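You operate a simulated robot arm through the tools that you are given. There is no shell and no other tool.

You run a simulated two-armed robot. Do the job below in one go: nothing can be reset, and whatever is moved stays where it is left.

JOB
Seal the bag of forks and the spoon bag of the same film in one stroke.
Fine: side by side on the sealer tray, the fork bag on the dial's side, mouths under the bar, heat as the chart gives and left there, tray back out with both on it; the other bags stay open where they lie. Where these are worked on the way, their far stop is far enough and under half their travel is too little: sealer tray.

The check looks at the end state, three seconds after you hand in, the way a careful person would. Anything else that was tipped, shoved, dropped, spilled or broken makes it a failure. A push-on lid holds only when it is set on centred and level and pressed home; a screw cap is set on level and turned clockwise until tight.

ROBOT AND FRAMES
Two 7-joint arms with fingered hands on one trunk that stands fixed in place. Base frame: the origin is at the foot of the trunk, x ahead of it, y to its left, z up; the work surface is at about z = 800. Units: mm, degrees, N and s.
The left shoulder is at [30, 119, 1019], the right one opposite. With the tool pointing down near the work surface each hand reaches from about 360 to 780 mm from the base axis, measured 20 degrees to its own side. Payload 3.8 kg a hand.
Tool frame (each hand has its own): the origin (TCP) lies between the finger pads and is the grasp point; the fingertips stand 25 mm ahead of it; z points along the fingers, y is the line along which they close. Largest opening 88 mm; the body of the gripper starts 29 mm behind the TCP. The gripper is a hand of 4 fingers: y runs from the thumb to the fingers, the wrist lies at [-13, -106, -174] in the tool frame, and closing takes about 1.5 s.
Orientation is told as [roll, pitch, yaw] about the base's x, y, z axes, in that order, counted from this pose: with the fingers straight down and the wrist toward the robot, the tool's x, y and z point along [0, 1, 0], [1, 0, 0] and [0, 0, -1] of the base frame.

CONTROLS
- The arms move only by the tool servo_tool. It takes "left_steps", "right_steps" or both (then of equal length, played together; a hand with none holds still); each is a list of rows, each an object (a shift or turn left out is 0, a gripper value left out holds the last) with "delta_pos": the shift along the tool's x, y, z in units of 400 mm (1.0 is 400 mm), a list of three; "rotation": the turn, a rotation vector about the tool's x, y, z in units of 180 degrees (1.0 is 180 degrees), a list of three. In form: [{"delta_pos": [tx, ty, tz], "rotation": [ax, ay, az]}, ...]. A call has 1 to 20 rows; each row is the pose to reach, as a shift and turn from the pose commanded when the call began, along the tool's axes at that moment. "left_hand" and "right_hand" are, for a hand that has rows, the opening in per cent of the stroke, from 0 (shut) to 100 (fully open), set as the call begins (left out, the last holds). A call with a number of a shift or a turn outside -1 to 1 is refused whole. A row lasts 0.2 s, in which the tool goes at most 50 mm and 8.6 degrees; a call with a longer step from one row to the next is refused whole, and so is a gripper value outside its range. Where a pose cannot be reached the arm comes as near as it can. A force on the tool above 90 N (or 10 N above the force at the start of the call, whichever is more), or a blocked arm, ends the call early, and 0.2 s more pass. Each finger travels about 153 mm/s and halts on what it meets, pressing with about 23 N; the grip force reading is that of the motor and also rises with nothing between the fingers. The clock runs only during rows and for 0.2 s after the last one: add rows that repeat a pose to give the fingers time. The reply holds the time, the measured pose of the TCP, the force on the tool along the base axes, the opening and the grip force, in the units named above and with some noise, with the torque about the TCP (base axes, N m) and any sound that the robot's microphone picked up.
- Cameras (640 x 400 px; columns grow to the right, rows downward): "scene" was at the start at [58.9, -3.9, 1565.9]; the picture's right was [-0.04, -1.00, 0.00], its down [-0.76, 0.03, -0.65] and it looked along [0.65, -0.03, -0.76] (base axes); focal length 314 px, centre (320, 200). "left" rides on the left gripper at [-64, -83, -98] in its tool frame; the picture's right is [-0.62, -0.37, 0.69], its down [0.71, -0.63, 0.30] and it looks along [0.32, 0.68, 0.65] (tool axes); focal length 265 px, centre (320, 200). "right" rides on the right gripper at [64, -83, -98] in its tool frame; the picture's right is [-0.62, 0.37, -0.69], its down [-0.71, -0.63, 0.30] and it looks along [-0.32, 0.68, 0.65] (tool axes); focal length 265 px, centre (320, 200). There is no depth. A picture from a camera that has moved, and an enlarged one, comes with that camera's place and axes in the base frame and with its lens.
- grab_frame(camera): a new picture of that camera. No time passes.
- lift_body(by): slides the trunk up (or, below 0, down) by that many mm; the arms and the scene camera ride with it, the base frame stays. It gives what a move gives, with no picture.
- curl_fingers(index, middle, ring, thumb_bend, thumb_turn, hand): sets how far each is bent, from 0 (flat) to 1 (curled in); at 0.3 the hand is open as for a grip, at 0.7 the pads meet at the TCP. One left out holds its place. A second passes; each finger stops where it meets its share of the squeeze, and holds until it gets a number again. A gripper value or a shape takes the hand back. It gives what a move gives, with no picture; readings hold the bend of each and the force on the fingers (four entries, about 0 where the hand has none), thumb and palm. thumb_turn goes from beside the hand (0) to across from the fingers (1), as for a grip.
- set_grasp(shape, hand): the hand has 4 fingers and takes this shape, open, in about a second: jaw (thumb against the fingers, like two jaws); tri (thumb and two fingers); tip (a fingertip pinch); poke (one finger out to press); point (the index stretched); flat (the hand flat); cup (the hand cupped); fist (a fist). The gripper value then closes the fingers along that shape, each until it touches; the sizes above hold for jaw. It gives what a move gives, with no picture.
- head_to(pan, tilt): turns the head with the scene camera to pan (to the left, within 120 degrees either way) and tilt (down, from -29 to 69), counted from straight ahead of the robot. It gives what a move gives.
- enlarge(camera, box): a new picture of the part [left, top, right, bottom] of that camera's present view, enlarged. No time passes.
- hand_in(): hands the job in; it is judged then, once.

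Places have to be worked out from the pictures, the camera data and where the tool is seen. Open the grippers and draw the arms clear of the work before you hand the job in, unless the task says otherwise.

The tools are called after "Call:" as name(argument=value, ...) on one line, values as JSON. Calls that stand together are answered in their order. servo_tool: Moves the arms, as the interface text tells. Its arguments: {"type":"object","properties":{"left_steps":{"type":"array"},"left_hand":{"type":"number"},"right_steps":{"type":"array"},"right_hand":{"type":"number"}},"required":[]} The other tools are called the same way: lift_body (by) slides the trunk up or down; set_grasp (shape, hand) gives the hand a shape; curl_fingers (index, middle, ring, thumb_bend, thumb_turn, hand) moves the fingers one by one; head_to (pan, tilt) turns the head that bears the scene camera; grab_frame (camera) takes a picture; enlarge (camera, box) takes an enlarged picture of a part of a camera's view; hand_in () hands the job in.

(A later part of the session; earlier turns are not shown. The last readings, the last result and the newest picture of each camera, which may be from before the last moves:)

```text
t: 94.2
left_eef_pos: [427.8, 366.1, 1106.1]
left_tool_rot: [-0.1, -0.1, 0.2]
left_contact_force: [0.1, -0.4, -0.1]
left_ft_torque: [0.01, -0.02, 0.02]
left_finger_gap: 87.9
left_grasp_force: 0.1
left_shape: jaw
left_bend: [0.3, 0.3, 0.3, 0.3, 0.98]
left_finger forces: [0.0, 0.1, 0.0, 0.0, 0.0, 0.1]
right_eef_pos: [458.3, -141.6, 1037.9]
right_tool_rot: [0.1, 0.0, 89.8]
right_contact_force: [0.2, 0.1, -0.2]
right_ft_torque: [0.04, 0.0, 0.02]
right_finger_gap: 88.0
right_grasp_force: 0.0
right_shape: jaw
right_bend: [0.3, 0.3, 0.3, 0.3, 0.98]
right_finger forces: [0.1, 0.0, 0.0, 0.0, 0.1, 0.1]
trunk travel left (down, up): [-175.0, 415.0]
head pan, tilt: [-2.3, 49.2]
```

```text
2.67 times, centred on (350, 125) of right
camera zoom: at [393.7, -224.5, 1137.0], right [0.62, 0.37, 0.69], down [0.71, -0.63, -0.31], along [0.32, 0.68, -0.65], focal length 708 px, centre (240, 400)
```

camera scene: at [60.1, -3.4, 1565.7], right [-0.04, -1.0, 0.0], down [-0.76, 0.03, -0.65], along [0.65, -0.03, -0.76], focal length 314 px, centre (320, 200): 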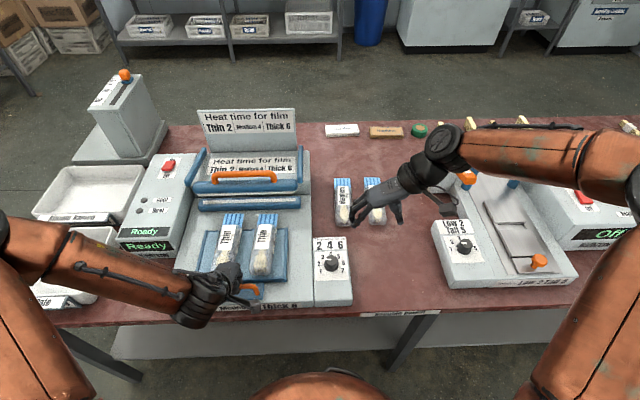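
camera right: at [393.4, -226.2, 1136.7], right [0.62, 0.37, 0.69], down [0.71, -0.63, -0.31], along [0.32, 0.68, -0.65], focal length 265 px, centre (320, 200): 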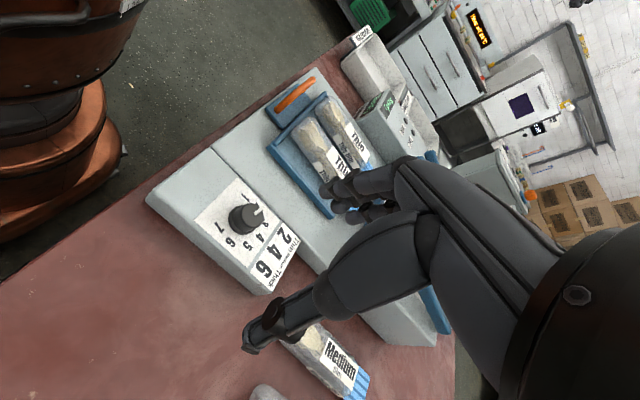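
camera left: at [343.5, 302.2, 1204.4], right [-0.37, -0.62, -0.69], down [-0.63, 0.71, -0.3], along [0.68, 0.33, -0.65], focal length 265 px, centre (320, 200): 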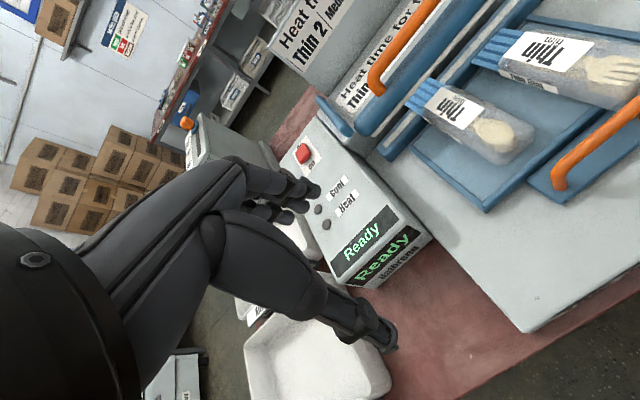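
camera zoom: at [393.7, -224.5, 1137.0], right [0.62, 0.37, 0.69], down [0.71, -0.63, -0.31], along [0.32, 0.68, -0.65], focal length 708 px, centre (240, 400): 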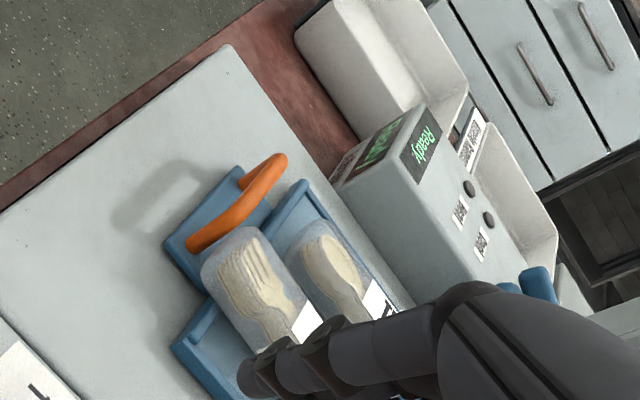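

The spoon bag is fine. The fork bag (axis y about 122, near end x about 463) needs lifting over the anvil edge: I bring the right hand above it with 70 mm opening.

Call:
servo_tool(right_steps=[{"delta_pos": [-0.0225, 0.0825, 0.0]}, {"delta_pos": [-0.045, 0.165, 0.01]}, {"delta_pos": [-0.0675, 0.2475, 0.02]}, {"delta_pos": [-0.09, 0.33, 0.03]}, {"delta_pos": [-0.1125, 0.4125, 0.05]}, {"delta_pos": [-0.135, 0.495, 0.07]}, {"delta_pos": [-0.1575, 0.5775, 0.09]}, {"delta_pos": [-0.18, 0.66, 0.12], "rotation": [0, 0.011, 0]}, {"delta_pos": [-0.18, 0.66, 0.15], "rotation": [0, 0.02, 0]}, {"delta_pos": [-0.18, 0.66, 0.15], "rotation": [0, 0.02, 0]}], right_hand=80)

Call:
grab_frame(camera="right")

Call:
enlarge(camera="scene", box=[180, 150, 320, 290])

```text
t: 96.4
left_eef_pos: [427.1, 365.7, 1106.2]
left_tool_rot: [0.0, 0.0, 0.1]
left_contact_force: [0.1, 0.0, 0.0]
left_ft_torque: [-0.02, 0.0, 0.02]
left_finger_gap: 87.8
left_grasp_force: 0.1
left_shape: jaw
left_bend: [0.3, 0.3, 0.3, 0.3, 0.98]
left_finger forces: [0.0, 0.1, 0.0, 0.1, 0.0, 0.0]
right_eef_pos: [528.9, 123.7, 976.5]
right_tool_rot: [3.6, -0.1, 89.9]
right_contact_force: [0.4, 0.1, -0.3]
right_ft_torque: [0.01, -0.01, -0.01]
right_finger_gap: 70.6
right_grasp_force: 0.1
right_shape: jaw
right_bend: [0.27, 0.34, 0.31, 0.49, 0.99]
right_finger forces: [0.0, 0.0, 0.0, 0.1, 0.1, 0.0]
trunk travel left (down, up): [-175.0, 415.0]
head pan, tilt: [-2.3, 49.2]
```

```text
taken
camera right: at [470.5, 41.0, 1078.2], right [0.66, 0.37, 0.65], down [0.69, -0.63, -0.35], along [0.28, 0.68, -0.67], focal length 265 px, centre (320, 200)
```

right: 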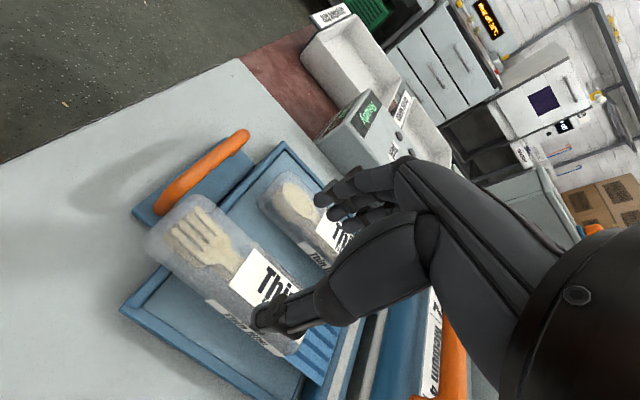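

```text
2.86 times, centred on (250, 220) of scene
camera zoom: at [58.9, -3.3, 1565.9], right [-0.04, -1.0, 0.0], down [-0.76, 0.03, -0.65], along [0.65, -0.03, -0.76], focal length 898 px, centre (520, 143)
```

zoom: 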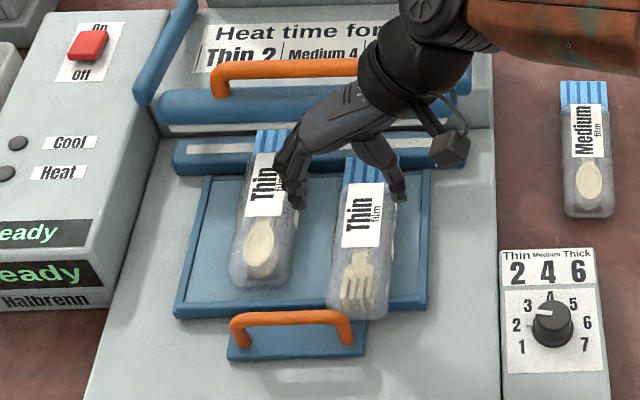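

Aligned. I lower 60 mm and check, then the rest.

Call:
servo_tool(right_steps=[{"delta_pos": [-0.003, -0.004, 0.05]}, {"delta_pos": [-0.006, -0.004, 0.1]}, {"delta_pos": [-0.0095, -0.004, 0.15]}, {"delta_pos": [-0.0095, -0.004, 0.15]}])

Call:
grab_frame(camera="right")

Call:
enlarge(camera="scene", box=[180, 150, 320, 290])

Call:
grab_frame(camera="left")

```text
t: 97.4
left_eef_pos: [427.4, 365.1, 1105.9]
left_tool_rot: [0.0, -0.1, 0.0]
left_contact_force: [0.6, -0.2, -0.3]
left_ft_torque: [0.02, -0.01, -0.04]
left_finger_gap: 88.0
left_grasp_force: 0.0
left_shape: jaw
left_bend: [0.3, 0.3, 0.3, 0.3, 0.98]
left_finger forces: [0.0, 0.0, 0.1, 0.0, 0.0, 0.0]
right_eef_pos: [530.2, 122.4, 916.6]
right_tool_rot: [3.6, 0.0, 90.0]
right_contact_force: [-0.6, 0.4, -0.8]
right_ft_torque: [0.03, -0.03, -0.01]
right_finger_gap: 70.6
right_grasp_force: 0.0
right_shape: jaw
right_bend: [0.27, 0.34, 0.31, 0.49, 0.99]
right_finger forces: [0.0, 0.0, 0.0, 0.1, 0.1, 0.1]
trunk travel left (down, up): [-175.0, 415.0]
head pan, tilt: [-2.3, 49.2]
```

```text
taken
camera right: at [472.3, 39.5, 1018.7], right [0.66, 0.37, 0.65], down [0.69, -0.63, -0.35], along [0.28, 0.68, -0.67], focal length 265 px, centre (320, 200)
```

right: 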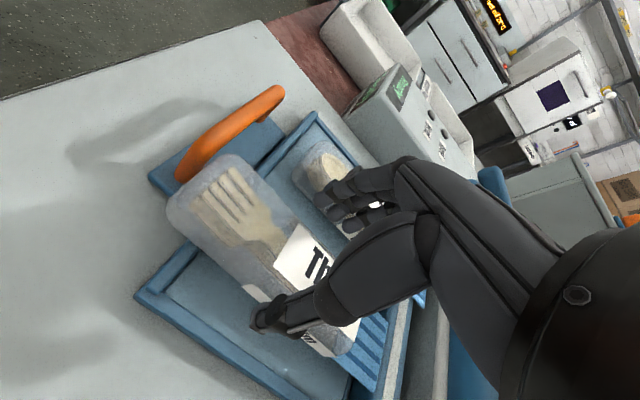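

```text
2.86 times, centred on (250, 220) of scene
camera zoom: at [58.7, -3.7, 1565.9], right [-0.04, -1.0, 0.0], down [-0.76, 0.03, -0.65], along [0.65, -0.03, -0.76], focal length 898 px, centre (520, 143)
```

zoom: 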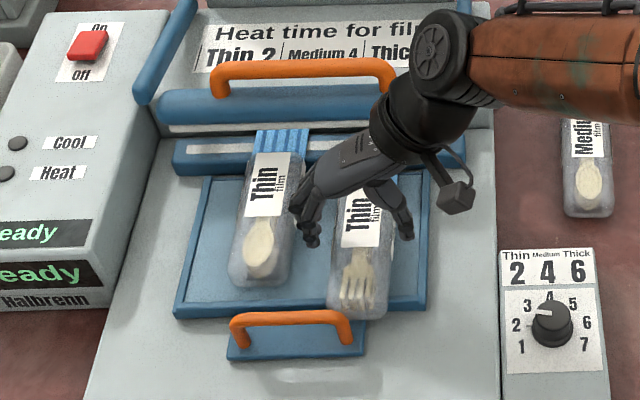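

```text
taken
camera left: at [343.3, 301.4, 1204.3], right [-0.37, -0.62, -0.69], down [-0.63, 0.71, -0.3], along [0.68, 0.32, -0.65], focal length 265 px, centre (320, 200)
```

left: 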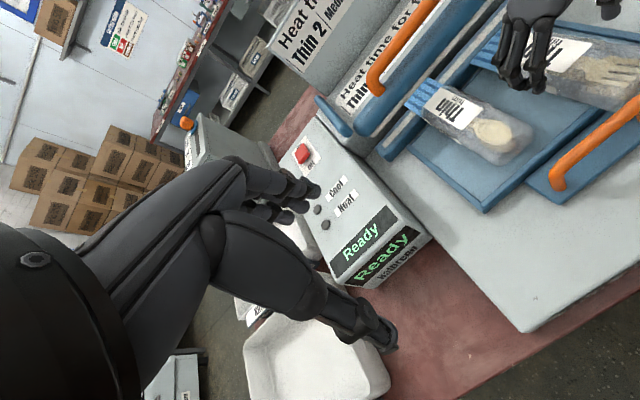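

Good clearance on both sides. I lower the last 25 mm and close.

Call:
servo_tool(right_steps=[{"delta_pos": [-0.002, 0, 0.03]}, {"delta_pos": [-0.004, 0, 0.063]}, {"delta_pos": [-0.004, 0, 0.063]}])

Call:
servo_tool(right_steps=[{"delta_pos": [0, 0, 0]}, {"delta_pos": [0, 0, 0]}, {"delta_pos": [0, 0, 0]}, {"delta_pos": [0, 0, 0]}, {"delta_pos": [0, 0, 0]}, {"delta_pos": [0, 0, 0]}], right_hand=0)

Call:
grab_frame(camera="right")

Call:
enlarge(camera="scene", box=[180, 150, 320, 290])

```text
t: 98.2
left_eef_pos: [427.1, 364.5, 1106.8]
left_tool_rot: [0.0, -0.1, 0.0]
left_contact_force: [-1.5, -0.7, 0.0]
left_ft_torque: [0.01, 0.01, -0.02]
left_finger_gap: 88.0
left_grasp_force: 0.1
left_shape: jaw
left_bend: [0.3, 0.3, 0.3, 0.3, 0.98]
left_finger forces: [0.0, 0.1, 0.1, 0.0, 0.0, 0.0]
right_eef_pos: [528.2, 124.4, 889.5]
right_tool_rot: [3.7, -0.1, 89.9]
right_contact_force: [-0.5, 0.5, -0.8]
right_ft_torque: [0.01, -0.01, 0.0]
right_finger_gap: 70.2
right_grasp_force: 0.1
right_shape: jaw
right_bend: [0.27, 0.34, 0.31, 0.49, 0.99]
right_finger forces: [0.0, 0.0, 0.1, 0.0, 0.0, 0.0]
trunk travel left (down, up): [-175.0, 415.0]
head pan, tilt: [-2.3, 49.2]
```

```text
t: 99.6
left_eef_pos: [428.4, 366.5, 1106.8]
left_tool_rot: [0.0, 0.0, 0.0]
left_contact_force: [0.7, 0.4, -0.3]
left_ft_torque: [-0.03, 0.0, -0.02]
left_finger_gap: 87.8
left_grasp_force: 0.1
left_shape: jaw
left_bend: [0.3, 0.3, 0.3, 0.3, 0.98]
left_finger forces: [0.0, 0.1, 0.0, 0.0, 0.1, 0.0]
right_eef_pos: [528.3, 123.4, 891.4]
right_tool_rot: [3.6, 0.1, 89.9]
right_contact_force: [-0.8, -0.4, -0.1]
right_ft_torque: [0.0, -0.02, 0.05]
right_finger_gap: 48.0
right_grasp_force: 22.4
right_shape: jaw
right_bend: [0.74, 0.44, 0.4, 0.66, 1.0]
right_finger forces: [11.5, 6.7, 2.8, 0.1, 20.9, 0.0]
trunk travel left (down, up): [-175.0, 415.0]
head pan, tilt: [-2.3, 49.2]
```

```text
taken
camera right: at [470.7, 40.1, 992.8], right [0.66, 0.37, 0.65], down [0.69, -0.63, -0.35], along [0.28, 0.68, -0.67], focal length 265 px, centre (320, 200)
```

right: 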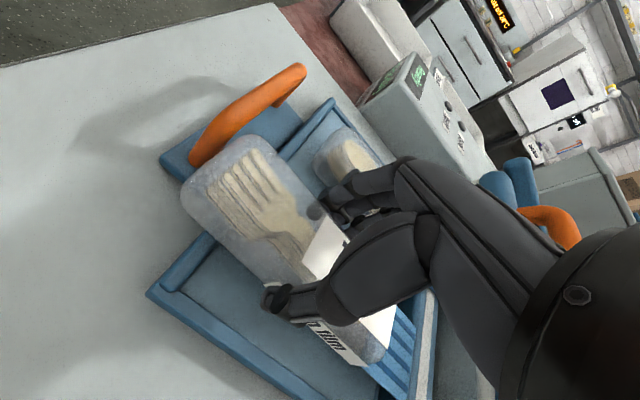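

```text
2.86 times, centred on (250, 220) of scene
camera zoom: at [59.0, -3.7, 1565.9], right [-0.04, -1.0, 0.0], down [-0.76, 0.03, -0.65], along [0.65, -0.03, -0.76], focal length 898 px, centre (520, 143)
```

zoom: 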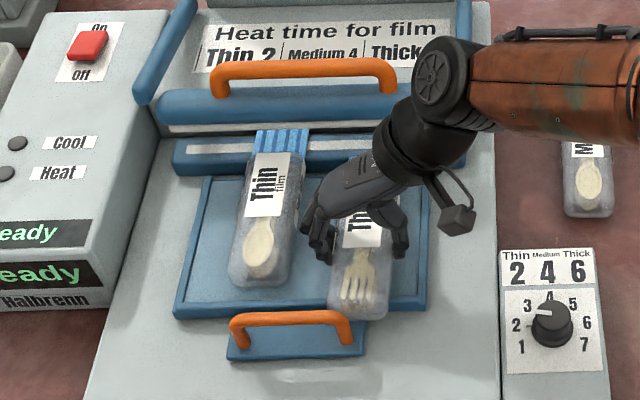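

Gripped. I raise it slightly, back off 3 mm from the anvil face and reduce the nose-down tilt to 2°, so the flap is above the anvil top but stays below the raised bar.

Call:
servo_tool(right_steps=[{"delta_pos": [0.008, 0, 0], "rotation": [0, 0, 0]}, {"delta_pos": [0.008, 0, -0.008], "rotation": [0, -0.004, 0]}, {"delta_pos": [0.008, 0, -0.013], "rotation": [0, -0.009, 0]}, {"delta_pos": [0.008, 0, -0.013], "rotation": [0, -0.009, 0]}])

Call:
enlarge(camera="scene", box=[200, 160, 310, 260])

Call:
grab_frame(camera="right")

Call:
enlarge(camera="left", box=[340, 0, 640, 200])

```text
t: 100.6
left_eef_pos: [427.1, 365.9, 1105.9]
left_tool_rot: [0.0, 0.0, 0.0]
left_contact_force: [0.2, -0.1, -0.4]
left_ft_torque: [0.0, -0.03, -0.03]
left_finger_gap: 88.0
left_grasp_force: 0.0
left_shape: jaw
left_bend: [0.3, 0.3, 0.3, 0.3, 0.98]
left_finger forces: [0.0, 0.1, 0.1, 0.0, 0.0, 0.1]
right_eef_pos: [525.3, 123.4, 896.6]
right_tool_rot: [1.9, 0.0, 89.9]
right_contact_force: [0.3, -0.4, -0.3]
right_ft_torque: [0.01, -0.01, -0.02]
right_finger_gap: 47.8
right_grasp_force: 22.8
right_shape: jaw
right_bend: [0.74, 0.44, 0.4, 0.66, 1.0]
right_finger forces: [11.6, 6.7, 2.7, 0.0, 21.1, 0.0]
trunk travel left (down, up): [-175.0, 415.0]
head pan, tilt: [-2.3, 49.2]
```

```text
4.00 times, centred on (255, 210) of scene
camera zoom: at [59.0, -3.7, 1565.9], right [-0.04, -1.0, 0.0], down [-0.76, 0.03, -0.65], along [0.65, -0.03, -0.76], focal length 1257 px, centre (580, 160)
```

zoom: 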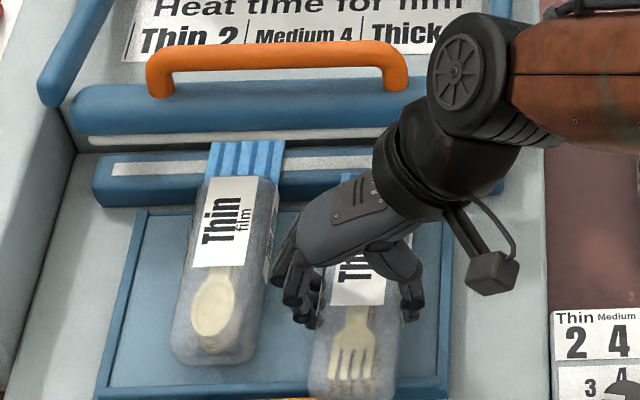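

```text
taken
camera right: at [464.9, 39.6, 996.7], right [0.64, 0.37, 0.67], down [0.7, -0.63, -0.33], along [0.3, 0.68, -0.66], focal length 265 px, centre (320, 200)
```

right: 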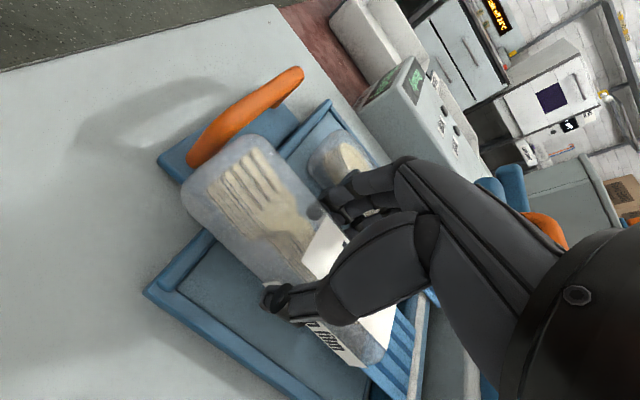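

```text
2.00 times, centred on (490, 100) of left
camera zoom: at [343.5, 301.4, 1204.2], right [-0.37, -0.62, -0.69], down [-0.63, 0.71, -0.3], along [0.68, 0.32, -0.65], focal length 531 px, centre (-20, 400)
```

zoom: 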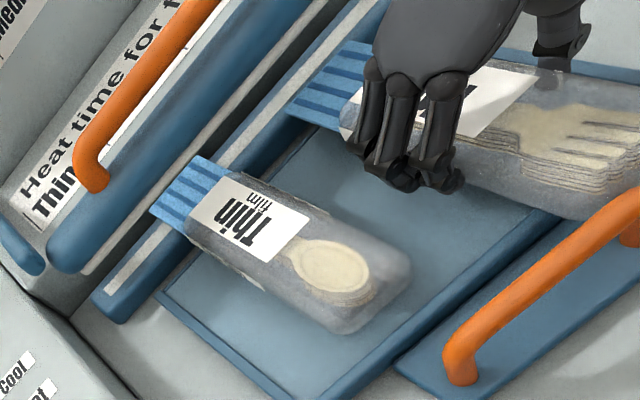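

The flap is now level with the anvil top edge from this view. I move the fork bag forward 35 mm in small steps.

Call:
servo_tool(right_steps=[{"delta_pos": [-0.02, 0, 0]}, {"delta_pos": [-0.04, 0, -0.001]}, {"delta_pos": [-0.06, 0, -0.002]}, {"delta_pos": [-0.08, 0, -0.003]}, {"delta_pos": [-0.0875, 0, -0.003]}, {"delta_pos": [-0.0875, 0, -0.003]}])

Call:
enlarge(camera="left", box=[340, 0, 640, 200])

Call:
enlarge(camera="scene", box=[200, 160, 310, 260])

Call:
grab_frame(camera="right")

```text
t: 102.0
left_eef_pos: [427.4, 365.5, 1106.8]
left_tool_rot: [0.0, 0.0, -0.1]
left_contact_force: [0.0, -0.2, -0.2]
left_ft_torque: [0.03, -0.01, 0.01]
left_finger_gap: 88.0
left_grasp_force: 0.1
left_shape: jaw
left_bend: [0.3, 0.3, 0.3, 0.3, 0.98]
left_finger forces: [0.0, 0.0, 0.0, 0.0, 0.0, 0.0]
right_eef_pos: [562.7, 122.6, 897.3]
right_tool_rot: [2.0, 0.1, 89.9]
right_contact_force: [0.6, -0.1, -0.5]
right_ft_torque: [0.0, 0.02, 0.0]
right_finger_gap: 48.1
right_grasp_force: 22.9
right_shape: jaw
right_bend: [0.74, 0.44, 0.4, 0.66, 1.0]
right_finger forces: [11.8, 6.6, 2.8, 0.0, 21.0, 0.1]
trunk travel left (down, up): [-175.0, 415.0]
head pan, tilt: [-2.3, 49.2]
```

```text
2.00 times, centred on (490, 100) of left
camera zoom: at [343.5, 301.4, 1204.3], right [-0.37, -0.62, -0.69], down [-0.63, 0.71, -0.3], along [0.68, 0.32, -0.65], focal length 531 px, centre (-20, 400)
```

zoom: 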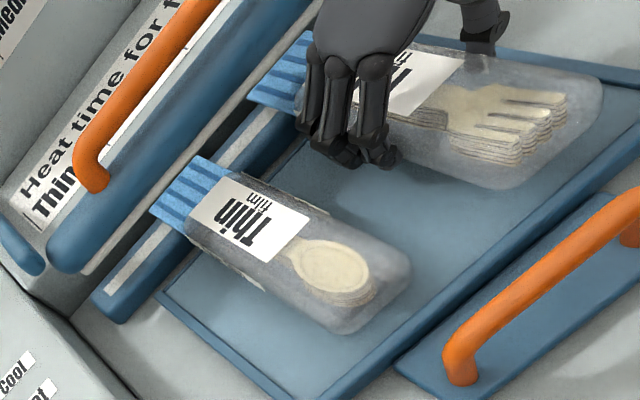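

```text
4.00 times, centred on (255, 210) of scene
camera zoom: at [59.0, -3.8, 1565.9], right [-0.04, -1.0, 0.0], down [-0.76, 0.03, -0.65], along [0.65, -0.03, -0.76], focal length 1257 px, centre (580, 160)
```

zoom: 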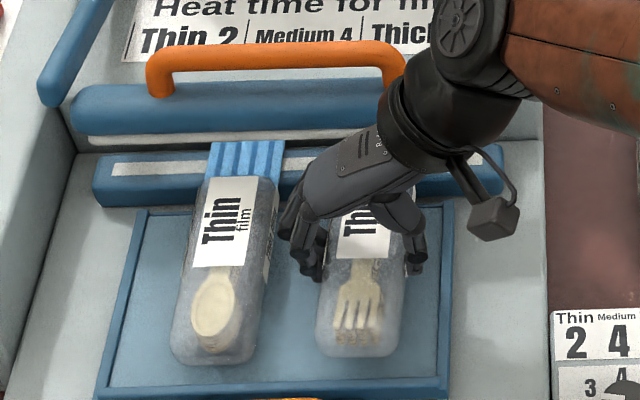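

```text
taken
camera right: at [501.7, 39.1, 997.4], right [0.64, 0.37, 0.67], down [0.7, -0.63, -0.33], along [0.3, 0.68, -0.66], focal length 265 px, centre (320, 200)
```

right: 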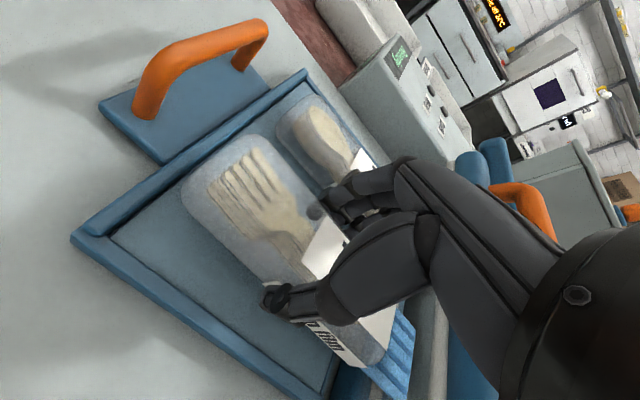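

The fork bag is now level with the spoon bag, flap over the anvil strip. I level the hand and lower it onto the tray floor.

Call:
servo_tool(right_steps=[{"delta_pos": [0, 0, 0.007], "rotation": [0, -0.005, 0]}, {"delta_pos": [0, 0, 0.014], "rotation": [0, -0.011, 0]}, {"delta_pos": [0, 0, 0.02], "rotation": [0, -0.011, 0]}, {"delta_pos": [0, 0, 0.02], "rotation": [0, -0.011, 0]}])

Call:
servo_tool(right_steps=[{"delta_pos": [0, 0, 0.003]}, {"delta_pos": [0, 0, 0.006]}])

```text
t: 103.0
left_eef_pos: [427.3, 364.9, 1106.2]
left_tool_rot: [0.0, 0.0, 0.0]
left_contact_force: [0.0, 0.0, 0.4]
left_ft_torque: [-0.01, -0.06, -0.02]
left_finger_gap: 87.9
left_grasp_force: 0.1
left_shape: jaw
left_bend: [0.3, 0.3, 0.3, 0.3, 0.98]
left_finger forces: [0.0, 0.1, 0.1, 0.1, 0.0, 0.0]
right_eef_pos: [561.4, 123.1, 888.7]
right_tool_rot: [0.1, 0.0, 90.0]
right_contact_force: [0.2, 0.1, -0.6]
right_ft_torque: [0.02, -0.04, 0.01]
right_finger_gap: 48.0
right_grasp_force: 22.6
right_shape: jaw
right_bend: [0.74, 0.44, 0.4, 0.66, 1.0]
right_finger forces: [11.7, 6.6, 2.8, 0.0, 21.0, 0.0]
trunk travel left (down, up): [-175.0, 415.0]
head pan, tilt: [-2.3, 49.2]
```

```text
t: 103.6
left_eef_pos: [426.0, 365.3, 1105.6]
left_tool_rot: [0.1, 0.0, -0.1]
left_contact_force: [-0.3, 0.2, -0.3]
left_ft_torque: [0.03, 0.0, 0.02]
left_finger_gap: 87.9
left_grasp_force: 0.0
left_shape: jaw
left_bend: [0.3, 0.3, 0.3, 0.3, 0.98]
left_finger forces: [0.0, 0.0, 0.0, 0.0, 0.1, 0.1]
right_eef_pos: [560.1, 123.2, 885.6]
right_tool_rot: [0.1, 0.1, 89.9]
right_contact_force: [-0.1, 0.9, -0.3]
right_ft_torque: [-0.02, 0.01, -0.03]
right_finger_gap: 47.6
right_grasp_force: 22.9
right_shape: jaw
right_bend: [0.74, 0.44, 0.4, 0.66, 1.0]
right_finger forces: [11.7, 6.7, 2.8, 0.0, 21.0, 0.1]
trunk travel left (down, up): [-175.0, 415.0]
head pan, tilt: [-2.3, 49.2]
```

No contact yet; two more millimetres.

Call:
servo_tool(right_steps=[{"delta_pos": [0, 0, 0.003]}, {"delta_pos": [0, 0, 0.005]}])

Call:
servo_tool(right_steps=[{"delta_pos": [0, 0, 0.002]}, {"delta_pos": [0, 0, 0.004]}])

Call:
enlarge(camera="left", box=[340, 0, 640, 200])

```text
t: 104.2
left_eef_pos: [426.4, 366.6, 1105.8]
left_tool_rot: [0.0, 0.0, 0.0]
left_contact_force: [-1.4, 0.6, -0.1]
left_ft_torque: [0.04, 0.01, -0.03]
left_finger_gap: 88.3
left_grasp_force: 0.1
left_shape: jaw
left_bend: [0.3, 0.3, 0.3, 0.3, 0.98]
left_finger forces: [0.0, 0.0, 0.1, 0.0, 0.0, 0.0]
right_eef_pos: [561.7, 122.9, 884.8]
right_tool_rot: [0.0, -0.1, 90.0]
right_contact_force: [0.4, -0.1, 1.5]
right_ft_torque: [-0.03, 0.0, -0.03]
right_finger_gap: 48.2
right_grasp_force: 22.8
right_shape: jaw
right_bend: [0.74, 0.44, 0.41, 0.66, 0.99]
right_finger forces: [11.4, 6.6, 2.8, 0.1, 21.3, 0.1]
trunk travel left (down, up): [-175.0, 415.0]
head pan, tilt: [-2.3, 49.2]
```

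```text
t: 104.8
left_eef_pos: [426.8, 365.9, 1105.9]
left_tool_rot: [-0.1, -0.1, 0.1]
left_contact_force: [-0.1, 0.0, -0.4]
left_ft_torque: [-0.02, 0.0, 0.02]
left_finger_gap: 88.0
left_grasp_force: 0.1
left_shape: jaw
left_bend: [0.3, 0.3, 0.3, 0.3, 0.98]
left_finger forces: [0.0, 0.1, 0.0, 0.0, 0.0, 0.0]
right_eef_pos: [560.9, 123.2, 884.0]
right_tool_rot: [0.0, -0.1, 89.9]
right_contact_force: [1.0, 0.2, 8.4]
right_ft_torque: [0.01, -0.02, 0.03]
right_finger_gap: 48.0
right_grasp_force: 23.0
right_shape: jaw
right_bend: [0.74, 0.44, 0.41, 0.66, 0.99]
right_finger forces: [12.1, 7.0, 3.2, 0.0, 22.1, 0.0]
trunk travel left (down, up): [-175.0, 415.0]
head pan, tilt: [-2.3, 49.2]
```

```text
2.00 times, centred on (490, 100) of left
camera zoom: at [342.8, 301.3, 1204.6], right [-0.37, -0.62, -0.69], down [-0.63, 0.71, -0.3], along [0.68, 0.33, -0.65], focal length 531 px, centre (-20, 400)
```

zoom: 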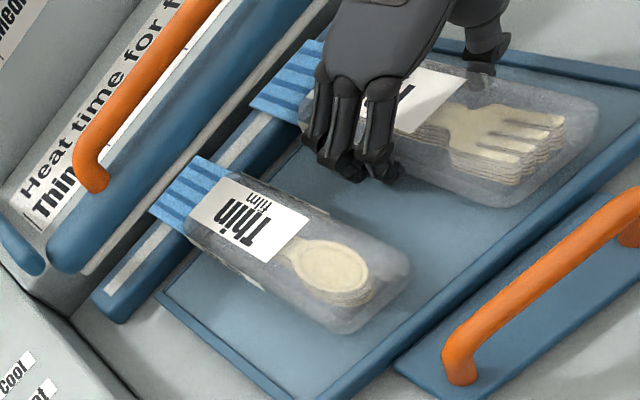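

Fork bag is down (8 N), flap across the strip like the spoon's. I release and lift away.

Call:
servo_tool(right_steps=[{"delta_pos": [0, 0, 0]}, {"delta_pos": [0, 0, 0]}, {"delta_pos": [0, 0, 0]}, {"delta_pos": [0, 0, 0]}, {"delta_pos": [0, 0, 0]}, {"delta_pos": [0, 0, -0.03]}, {"delta_pos": [0, 0, -0.08]}, {"delta_pos": [0, 0, -0.15]}, {"delta_pos": [0, 0, -0.25]}, {"delta_pos": [0, 0, -0.35]}], right_hand=75)

Call:
servo_tool(right_steps=[{"delta_pos": [0.04, -0.09, 0]}, {"delta_pos": [0.08, -0.18, 0]}, {"delta_pos": [0.12, -0.27, 0]}, {"delta_pos": [0.16, -0.36, 0]}, {"delta_pos": [0.2, -0.45, 0]}, {"delta_pos": [0.24, -0.54, 0]}, {"delta_pos": [0.28, -0.63, 0]}, {"delta_pos": [0.28, -0.72, 0]}], right_hand=100)

Call:
enlarge(camera="scene", box=[180, 150, 320, 290])

Call:
enlarge(camera="left", box=[340, 0, 640, 200])

Call:
enlarge(camera="right", box=[250, 50, 450, 200])

```text
t: 107.0
left_eef_pos: [426.4, 365.9, 1104.8]
left_tool_rot: [0.0, -0.1, 0.0]
left_contact_force: [-0.2, 0.4, -0.4]
left_ft_torque: [0.01, 0.0, 0.01]
left_finger_gap: 87.7
left_grasp_force: 0.0
left_shape: jaw
left_bend: [0.3, 0.3, 0.3, 0.3, 0.98]
left_finger forces: [0.0, 0.0, 0.0, 0.1, 0.0, 0.1]
right_eef_pos: [564.7, 123.6, 1023.7]
right_tool_rot: [0.1, 0.0, 89.8]
right_contact_force: [-0.1, 0.6, 0.5]
right_ft_torque: [0.0, 0.04, 0.0]
right_finger_gap: 65.8
right_grasp_force: 0.2
right_shape: jaw
right_bend: [0.27, 0.36, 0.33, 0.54, 0.99]
right_finger forces: [0.0, 0.0, 0.0, 0.1, 0.1, 0.0]
trunk travel left (down, up): [-175.0, 415.0]
head pan, tilt: [-2.3, 49.2]
```

```text
t: 108.8
left_eef_pos: [427.3, 364.6, 1106.2]
left_tool_rot: [0.0, 0.1, -0.1]
left_contact_force: [0.3, 0.3, 0.4]
left_ft_torque: [0.0, 0.01, 0.01]
left_finger_gap: 87.8
left_grasp_force: 0.1
left_shape: jaw
left_bend: [0.3, 0.3, 0.3, 0.3, 0.98]
left_finger forces: [0.0, 0.0, 0.1, 0.0, 0.0, 0.1]
right_eef_pos: [449.2, -165.9, 1025.1]
right_tool_rot: [0.1, -0.1, 90.0]
right_contact_force: [0.6, 0.4, 0.9]
right_ft_torque: [-0.01, -0.01, 0.04]
right_finger_gap: 87.9
right_grasp_force: 0.0
right_shape: jaw
right_bend: [0.3, 0.3, 0.3, 0.3, 0.98]
right_finger forces: [0.1, 0.0, 0.1, 0.0, 0.0, 0.0]
trunk travel left (down, up): [-175.0, 415.0]
head pan, tilt: [-2.3, 49.2]
```

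```text
2.86 times, centred on (250, 220) of scene
camera zoom: at [58.9, -4.6, 1565.9], right [-0.04, -1.0, 0.0], down [-0.76, 0.03, -0.65], along [0.65, -0.03, -0.76], focal length 898 px, centre (520, 143)
```

zoom: 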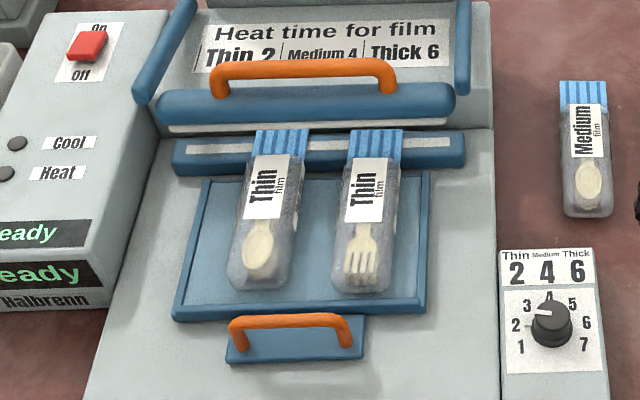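

```text
2.00 times, centred on (490, 100) of left
camera zoom: at [343.4, 300.8, 1204.5], right [-0.37, -0.62, -0.69], down [-0.63, 0.71, -0.3], along [0.68, 0.33, -0.65], focal length 531 px, centre (-20, 400)
```

zoom: 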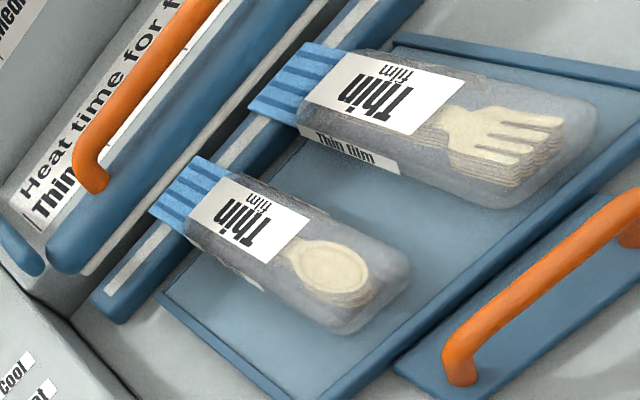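

```text
2.67 times, centred on (350, 125) of right
camera zoom: at [384.1, -249.9, 1124.7], right [0.62, 0.37, 0.69], down [0.71, -0.63, -0.31], along [0.32, 0.68, -0.65], focal length 708 px, centre (240, 400)
```

zoom: 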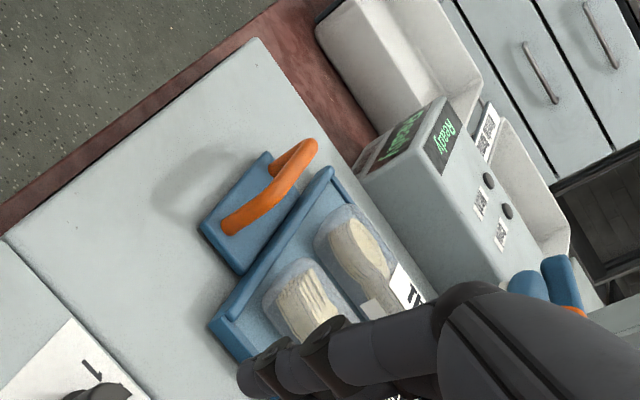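

Both mouths now lie across the anvil strip side by side. I regrip the tray handle with the left hand (bar now at x about 450) to push to the far stop and later pull out.

Call:
servo_tool(left_steps=[{"delta_pos": [-0.08, 0.01, 0.05]}, {"delta_pos": [-0.16, 0.02, 0.1]}, {"delta_pos": [-0.24, 0.03, 0.15]}, {"delta_pos": [-0.32, 0.04, 0.2]}, {"delta_pos": [-0.4, 0.05, 0.26]}, {"delta_pos": [-0.475, 0.06, 0.32]}, {"delta_pos": [-0.475, 0.06, 0.37]}, {"delta_pos": [-0.475, 0.06, 0.42]}, {"delta_pos": [-0.475, 0.06, 0.42]}], left_hand=57)

Call:
enlarge(camera="left", box=[200, 80, 500, 330])

Call:
enlarge(camera="right", box=[250, 50, 450, 200])

```text
t: 110.8
left_eef_pos: [448.6, 176.9, 938.7]
left_tool_rot: [0.0, 0.0, 0.0]
left_contact_force: [-0.3, 0.5, 0.0]
left_ft_torque: [0.03, 0.0, -0.02]
left_finger_gap: 50.3
left_grasp_force: 0.0
left_shape: jaw
left_bend: [0.74, 0.42, 0.38, 0.66, 1.0]
left_finger forces: [0.1, 0.0, 0.0, 0.0, 0.0, 0.0]
right_eef_pos: [448.0, -164.5, 1026.7]
right_tool_rot: [0.2, -0.1, 89.9]
right_contact_force: [0.0, 0.0, 1.3]
right_ft_torque: [-0.03, -0.02, -0.02]
right_finger_gap: 87.7
right_grasp_force: 0.2
right_shape: jaw
right_bend: [0.3, 0.3, 0.3, 0.3, 0.98]
right_finger forces: [0.0, 0.0, 0.0, 0.0, 0.1, 0.1]
trunk travel left (down, up): [-175.0, 415.0]
head pan, tilt: [-2.3, 49.2]
```

```text
1.60 times, centred on (350, 205) of left
camera zoom: at [366.5, 112.2, 1037.3], right [-0.37, -0.62, -0.69], down [-0.63, 0.71, -0.3], along [0.68, 0.33, -0.65], focal length 425 px, centre (272, 192)
```

zoom: 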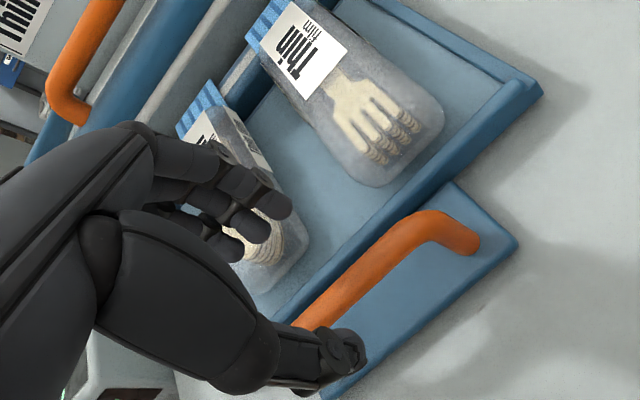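

```text
2.67 times, centred on (350, 125) of right
camera zoom: at [383.9, -249.4, 1124.8], right [0.62, 0.37, 0.69], down [0.71, -0.63, -0.31], along [0.32, 0.68, -0.65], focal length 708 px, centre (240, 400)
```

zoom: 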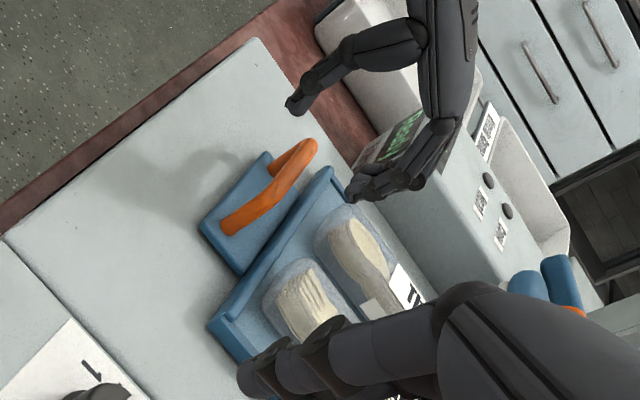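

The bar is centred under the hand. I narrow to 40 mm, descend to z 898 and close around it.

Call:
servo_tool(left_steps=[{"delta_pos": [0, 0, 0]}, {"delta_pos": [0, 0, 0]}, {"delta_pos": [0, 0, 0.03]}, {"delta_pos": [0, 0, 0.07]}, {"delta_pos": [0, 0, 0.101]}, {"delta_pos": [0, 0, 0.101]}], left_hand=45)

Call:
enlarge(camera="right", box=[250, 50, 450, 200])

Call:
servo_tool(left_steps=[{"delta_pos": [0, 0, 0]}, {"delta_pos": [0, 0, 0]}, {"delta_pos": [0, 0, 0]}, {"delta_pos": [0, 0, 0]}, {"delta_pos": [0, 0, 0]}], left_hand=0)

Call:
enlarge(camera="right", box=[250, 50, 450, 200])

Call:
enlarge(camera="left", box=[200, 80, 500, 330])

```text
t: 112.2
left_eef_pos: [449.8, 175.7, 898.8]
left_tool_rot: [0.0, 0.0, -0.1]
left_contact_force: [-0.2, 0.3, -0.5]
left_ft_torque: [0.0, 0.0, 0.0]
left_finger_gap: 40.0
left_grasp_force: 0.0
left_shape: jaw
left_bend: [0.74, 0.46, 0.43, 0.71, 1.0]
left_finger forces: [0.0, 0.0, 0.0, 0.0, 0.0, 0.0]
right_eef_pos: [448.2, -166.2, 1026.3]
right_tool_rot: [0.1, -0.2, 89.9]
right_contact_force: [0.8, 0.1, 0.6]
right_ft_torque: [0.02, -0.03, 0.04]
right_finger_gap: 88.0
right_grasp_force: 0.0
right_shape: jaw
right_bend: [0.3, 0.3, 0.3, 0.3, 0.98]
right_finger forces: [0.1, 0.0, 0.0, 0.0, 0.1, 0.1]
trunk travel left (down, up): [-175.0, 415.0]
head pan, tilt: [-2.3, 49.2]
```

```text
2.67 times, centred on (350, 125) of right
camera zoom: at [384.2, -249.3, 1124.7], right [0.62, 0.37, 0.69], down [0.71, -0.63, -0.31], along [0.32, 0.68, -0.65], focal length 708 px, centre (240, 400)
```

zoom: 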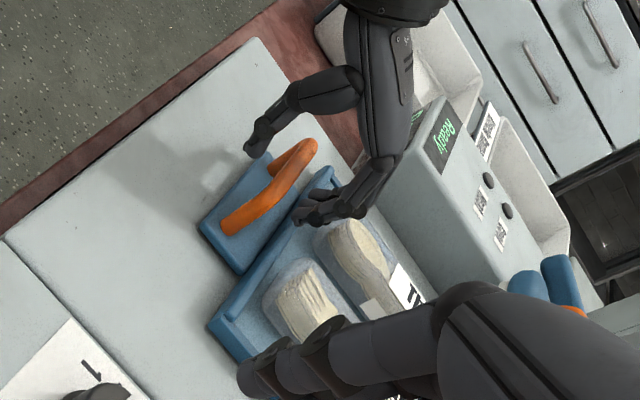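

```text
t: 113.4
left_eef_pos: [450.3, 175.8, 896.3]
left_tool_rot: [0.0, 0.2, 0.0]
left_contact_force: [-1.3, -0.6, -17.7]
left_ft_torque: [-0.02, -0.01, -0.06]
left_finger_gap: 0.0
left_grasp_force: 23.0
left_shape: jaw
left_bend: [0.7, 0.7, 0.7, 0.73, 1.0]
left_finger forces: [13.1, 5.5, 3.1, 0.0, 22.7, 0.0]
right_eef_pos: [448.4, -164.8, 1025.1]
right_tool_rot: [0.1, 0.0, 89.8]
right_contact_force: [-0.3, -0.4, -0.3]
right_ft_torque: [-0.02, 0.01, 0.0]
right_finger_gap: 88.1
right_grasp_force: 0.1
right_shape: jaw
right_bend: [0.3, 0.3, 0.3, 0.3, 0.98]
right_finger forces: [0.0, 0.0, 0.0, 0.1, 0.1, 0.1]
trunk travel left (down, up): [-175.0, 415.0]
head pan, tilt: [-2.3, 49.2]
```

```text
2.67 times, centred on (350, 125) of right
camera zoom: at [385.3, -248.9, 1124.3], right [0.62, 0.37, 0.69], down [0.71, -0.63, -0.31], along [0.32, 0.68, -0.65], focal length 708 px, centre (240, 400)
```

zoom: 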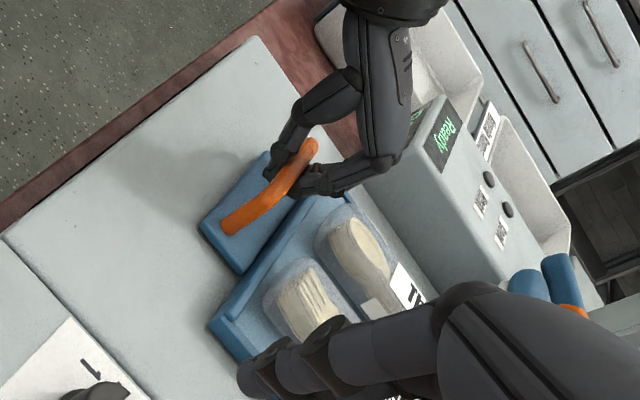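

```text
1.60 times, centred on (350, 205) of left
camera zoom: at [366.8, 112.9, 994.9], right [-0.37, -0.62, -0.69], down [-0.63, 0.71, -0.3], along [0.68, 0.32, -0.66], focal length 425 px, centre (272, 192)
```

zoom: 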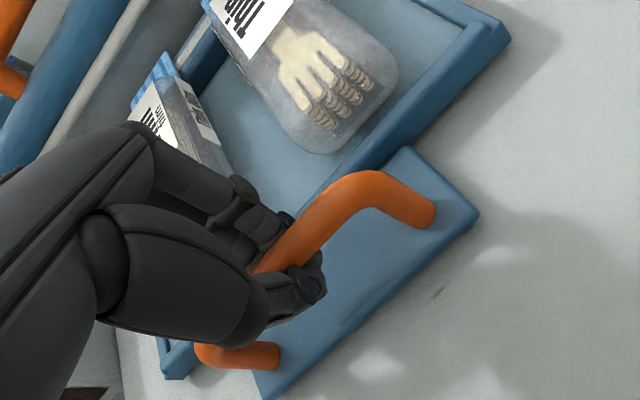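

Hooked again. I push forward gently a few millimetres and watch the force to find the stop.

Call:
servo_tool(left_steps=[{"delta_pos": [0, 0.005, 0]}, {"delta_pos": [0, 0.01, 0]}, {"delta_pos": [0, 0.0125, 0]}, {"delta_pos": [0, 0.0125, 0]}])

Call:
enlarge(camera="scene", box=[180, 150, 320, 290])

```text
t: 114.4
left_eef_pos: [456.4, 176.8, 897.8]
left_tool_rot: [0.0, 0.3, 0.1]
left_contact_force: [-2.0, 1.2, -30.8]
left_ft_torque: [-0.05, -0.04, -0.05]
left_finger_gap: 0.0
left_grasp_force: 22.8
left_shape: jaw
left_bend: [0.7, 0.7, 0.7, 0.73, 1.0]
left_finger forces: [14.4, 7.3, 4.0, 0.0, 24.3, 0.0]
right_eef_pos: [450.7, -164.8, 1024.6]
right_tool_rot: [0.2, 0.0, 89.9]
right_contact_force: [0.1, -0.6, 0.3]
right_ft_torque: [0.0, 0.0, 0.0]
right_finger_gap: 88.2
right_grasp_force: 0.1
right_shape: jaw
right_bend: [0.3, 0.3, 0.3, 0.3, 0.98]
right_finger forces: [0.0, 0.0, 0.0, 0.0, 0.1, 0.0]
trunk travel left (down, up): [-175.0, 415.0]
head pan, tilt: [-2.3, 49.2]
```

```text
2.86 times, centred on (250, 220) of scene
camera zoom: at [61.5, -2.8, 1565.6], right [-0.04, -1.0, 0.0], down [-0.76, 0.03, -0.65], along [0.65, -0.03, -0.76], focal length 898 px, centre (520, 143)
```

zoom: 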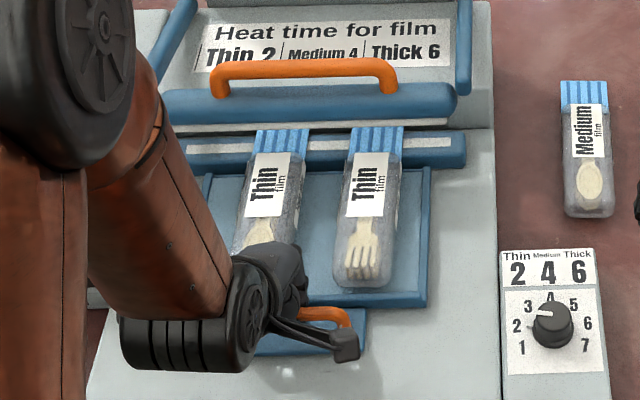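

Still free. Another 6 mm.

Call:
servo_tool(left_steps=[{"delta_pos": [0, 0.005, 0]}, {"delta_pos": [0, 0.01, 0]}, {"delta_pos": [0, 0.015, 0]}, {"delta_pos": [0, 0.015, 0]}])

Call:
enlarge(camera="scene", box=[180, 150, 320, 290])

```text
t: 115.4
left_eef_pos: [459.3, 176.4, 897.2]
left_tool_rot: [0.0, 0.5, 0.2]
left_contact_force: [-15.6, 1.5, -27.3]
left_ft_torque: [-0.01, 0.03, -0.03]
left_finger_gap: 0.1
left_grasp_force: 23.3
left_shape: jaw
left_bend: [0.7, 0.7, 0.7, 0.72, 1.0]
left_finger forces: [10.3, 5.8, 3.4, 0.0, 28.4, 0.1]
right_eef_pos: [448.2, -165.5, 1025.8]
right_tool_rot: [0.1, 0.0, 89.9]
right_contact_force: [-0.4, -0.1, -0.1]
right_ft_torque: [0.0, 0.01, 0.0]
right_finger_gap: 87.8
right_grasp_force: 0.0
right_shape: jaw
right_bend: [0.3, 0.3, 0.3, 0.3, 0.98]
right_finger forces: [0.1, 0.0, 0.1, 0.0, 0.1, 0.0]
trunk travel left (down, up): [-175.0, 415.0]
head pan, tilt: [-2.3, 49.2]
```

```text
2.86 times, centred on (250, 220) of scene
camera zoom: at [58.8, -2.9, 1565.8], right [-0.04, -1.0, 0.0], down [-0.76, 0.03, -0.65], along [0.65, -0.03, -0.76], focal length 898 px, centre (520, 143)
```

zoom: 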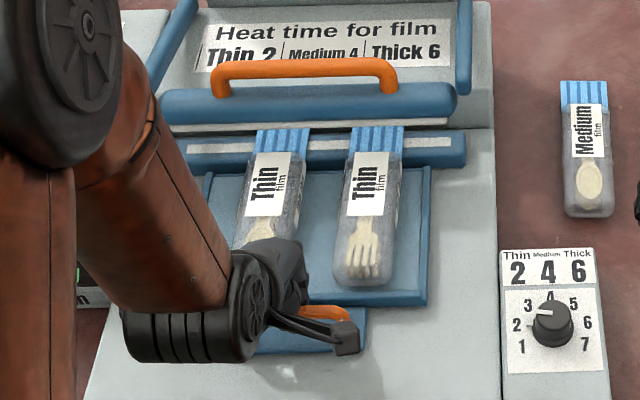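

Resistance builds with the tray no longer moving: it is at the far stop. I ease the push, keep the left hand on the handle, and bring the right hand over the bar's orange handle (about [662, 90–255, 980]).

Call:
servo_tool(left_steps=[{"delta_pos": [0, -0.005, 0]}, {"delta_pos": [0, -0.01, 0]}, {"delta_pos": [0, -0.01, 0]}, {"delta_pos": [0, -0.01, 0]}, {"delta_pos": [0, -0.01, 0]}, {"delta_pos": [0, -0.01, 0]}, {"delta_pos": [0, -0.01, 0]}, {"delta_pos": [0, -0.01, 0]}, {"delta_pos": [0, -0.01, 0]}, {"delta_pos": [0, -0.01, 0]}, {"delta_pos": [0, -0.01, 0]}], right_steps=[{"delta_pos": [-0.03, 0.05, -0.06], "rotation": [0, 0, 0.038]}, {"delta_pos": [-0.08, 0.12, -0.1], "rotation": [0, 0, 0.077]}, {"delta_pos": [-0.13, 0.2, -0.12], "rotation": [0, 0, 0.116]}, {"delta_pos": [-0.19, 0.28, -0.14], "rotation": [0, 0, 0.155]}, {"delta_pos": [-0.25, 0.36, -0.14], "rotation": [0, 0, 0.194]}, {"delta_pos": [-0.31, 0.45, -0.14], "rotation": [0, 0, 0.233]}, {"delta_pos": [-0.37, 0.54, -0.14], "rotation": [0, 0, 0.272]}, {"delta_pos": [-0.43, 0.63, -0.14], "rotation": [0, 0, 0.311]}, {"delta_pos": [-0.49, 0.71, -0.14], "rotation": [0, 0, 0.35]}, {"delta_pos": [-0.535, 0.7875, -0.135], "rotation": [0, 0, 0.389]}, {"delta_pos": [-0.535, 0.7875, -0.135], "rotation": [0, 0, 0.389]}])

Call:
grab_frame(camera="scene")

Call:
grab_frame(camera="right")

Call:
grab_frame(camera="left")

```text
t: 117.8
left_eef_pos: [457.8, 176.5, 897.9]
left_tool_rot: [-0.1, 0.4, 0.1]
left_contact_force: [-7.2, 0.7, -31.7]
left_ft_torque: [-0.12, -0.02, -0.06]
left_finger_gap: 0.0
left_grasp_force: 23.1
left_shape: jaw
left_bend: [0.7, 0.7, 0.7, 0.72, 1.0]
left_finger forces: [12.5, 6.9, 4.2, 0.0, 25.2, 0.1]
right_eef_pos: [662.2, 150.2, 1072.9]
right_tool_rot: [0.1, 0.2, 19.8]
right_contact_force: [0.1, -0.5, 0.4]
right_ft_torque: [-0.03, -0.01, 0.01]
right_finger_gap: 87.8
right_grasp_force: 0.0
right_shape: jaw
right_bend: [0.3, 0.3, 0.3, 0.3, 0.98]
right_finger forces: [0.1, 0.0, 0.0, 0.0, 0.0, 0.0]
trunk travel left (down, up): [-175.0, 415.0]
head pan, tilt: [-2.3, 49.2]
```

```text
taken
camera scene: at [61.1, -3.0, 1565.7], right [-0.04, -1.0, 0.0], down [-0.76, 0.03, -0.65], along [0.65, -0.03, -0.76], focal length 314 px, centre (320, 200)
```

scene: 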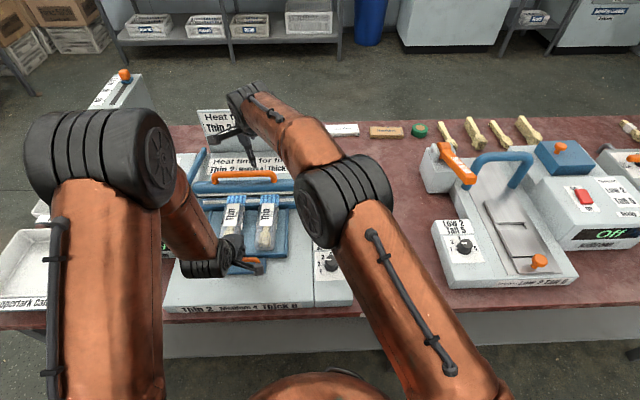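

```text
taken
camera right: at [563.2, 181.7, 1170.3], right [0.56, -0.46, 0.69], down [-0.35, -0.89, -0.3], along [0.75, -0.07, -0.66], focal length 265 px, centre (320, 200)
```

right: 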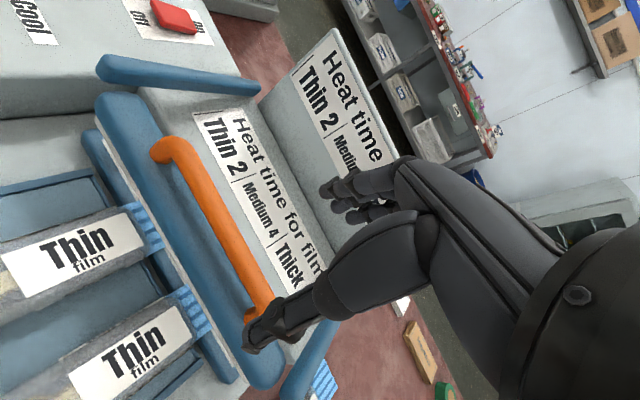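

```text
taken
camera left: at [375.4, 112.7, 996.5], right [-0.37, -0.62, -0.69], down [-0.63, 0.71, -0.3], along [0.68, 0.32, -0.66], focal length 265 px, centre (320, 200)
```

left: 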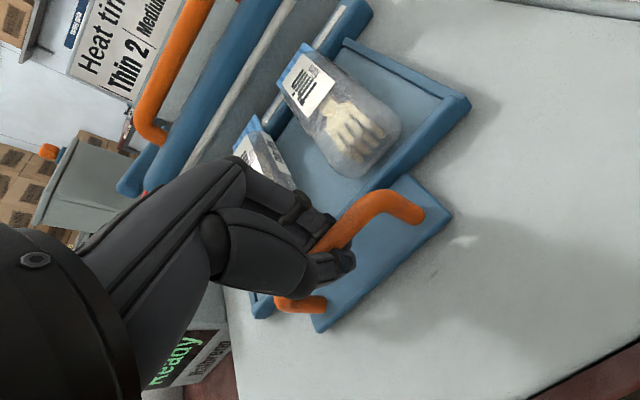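

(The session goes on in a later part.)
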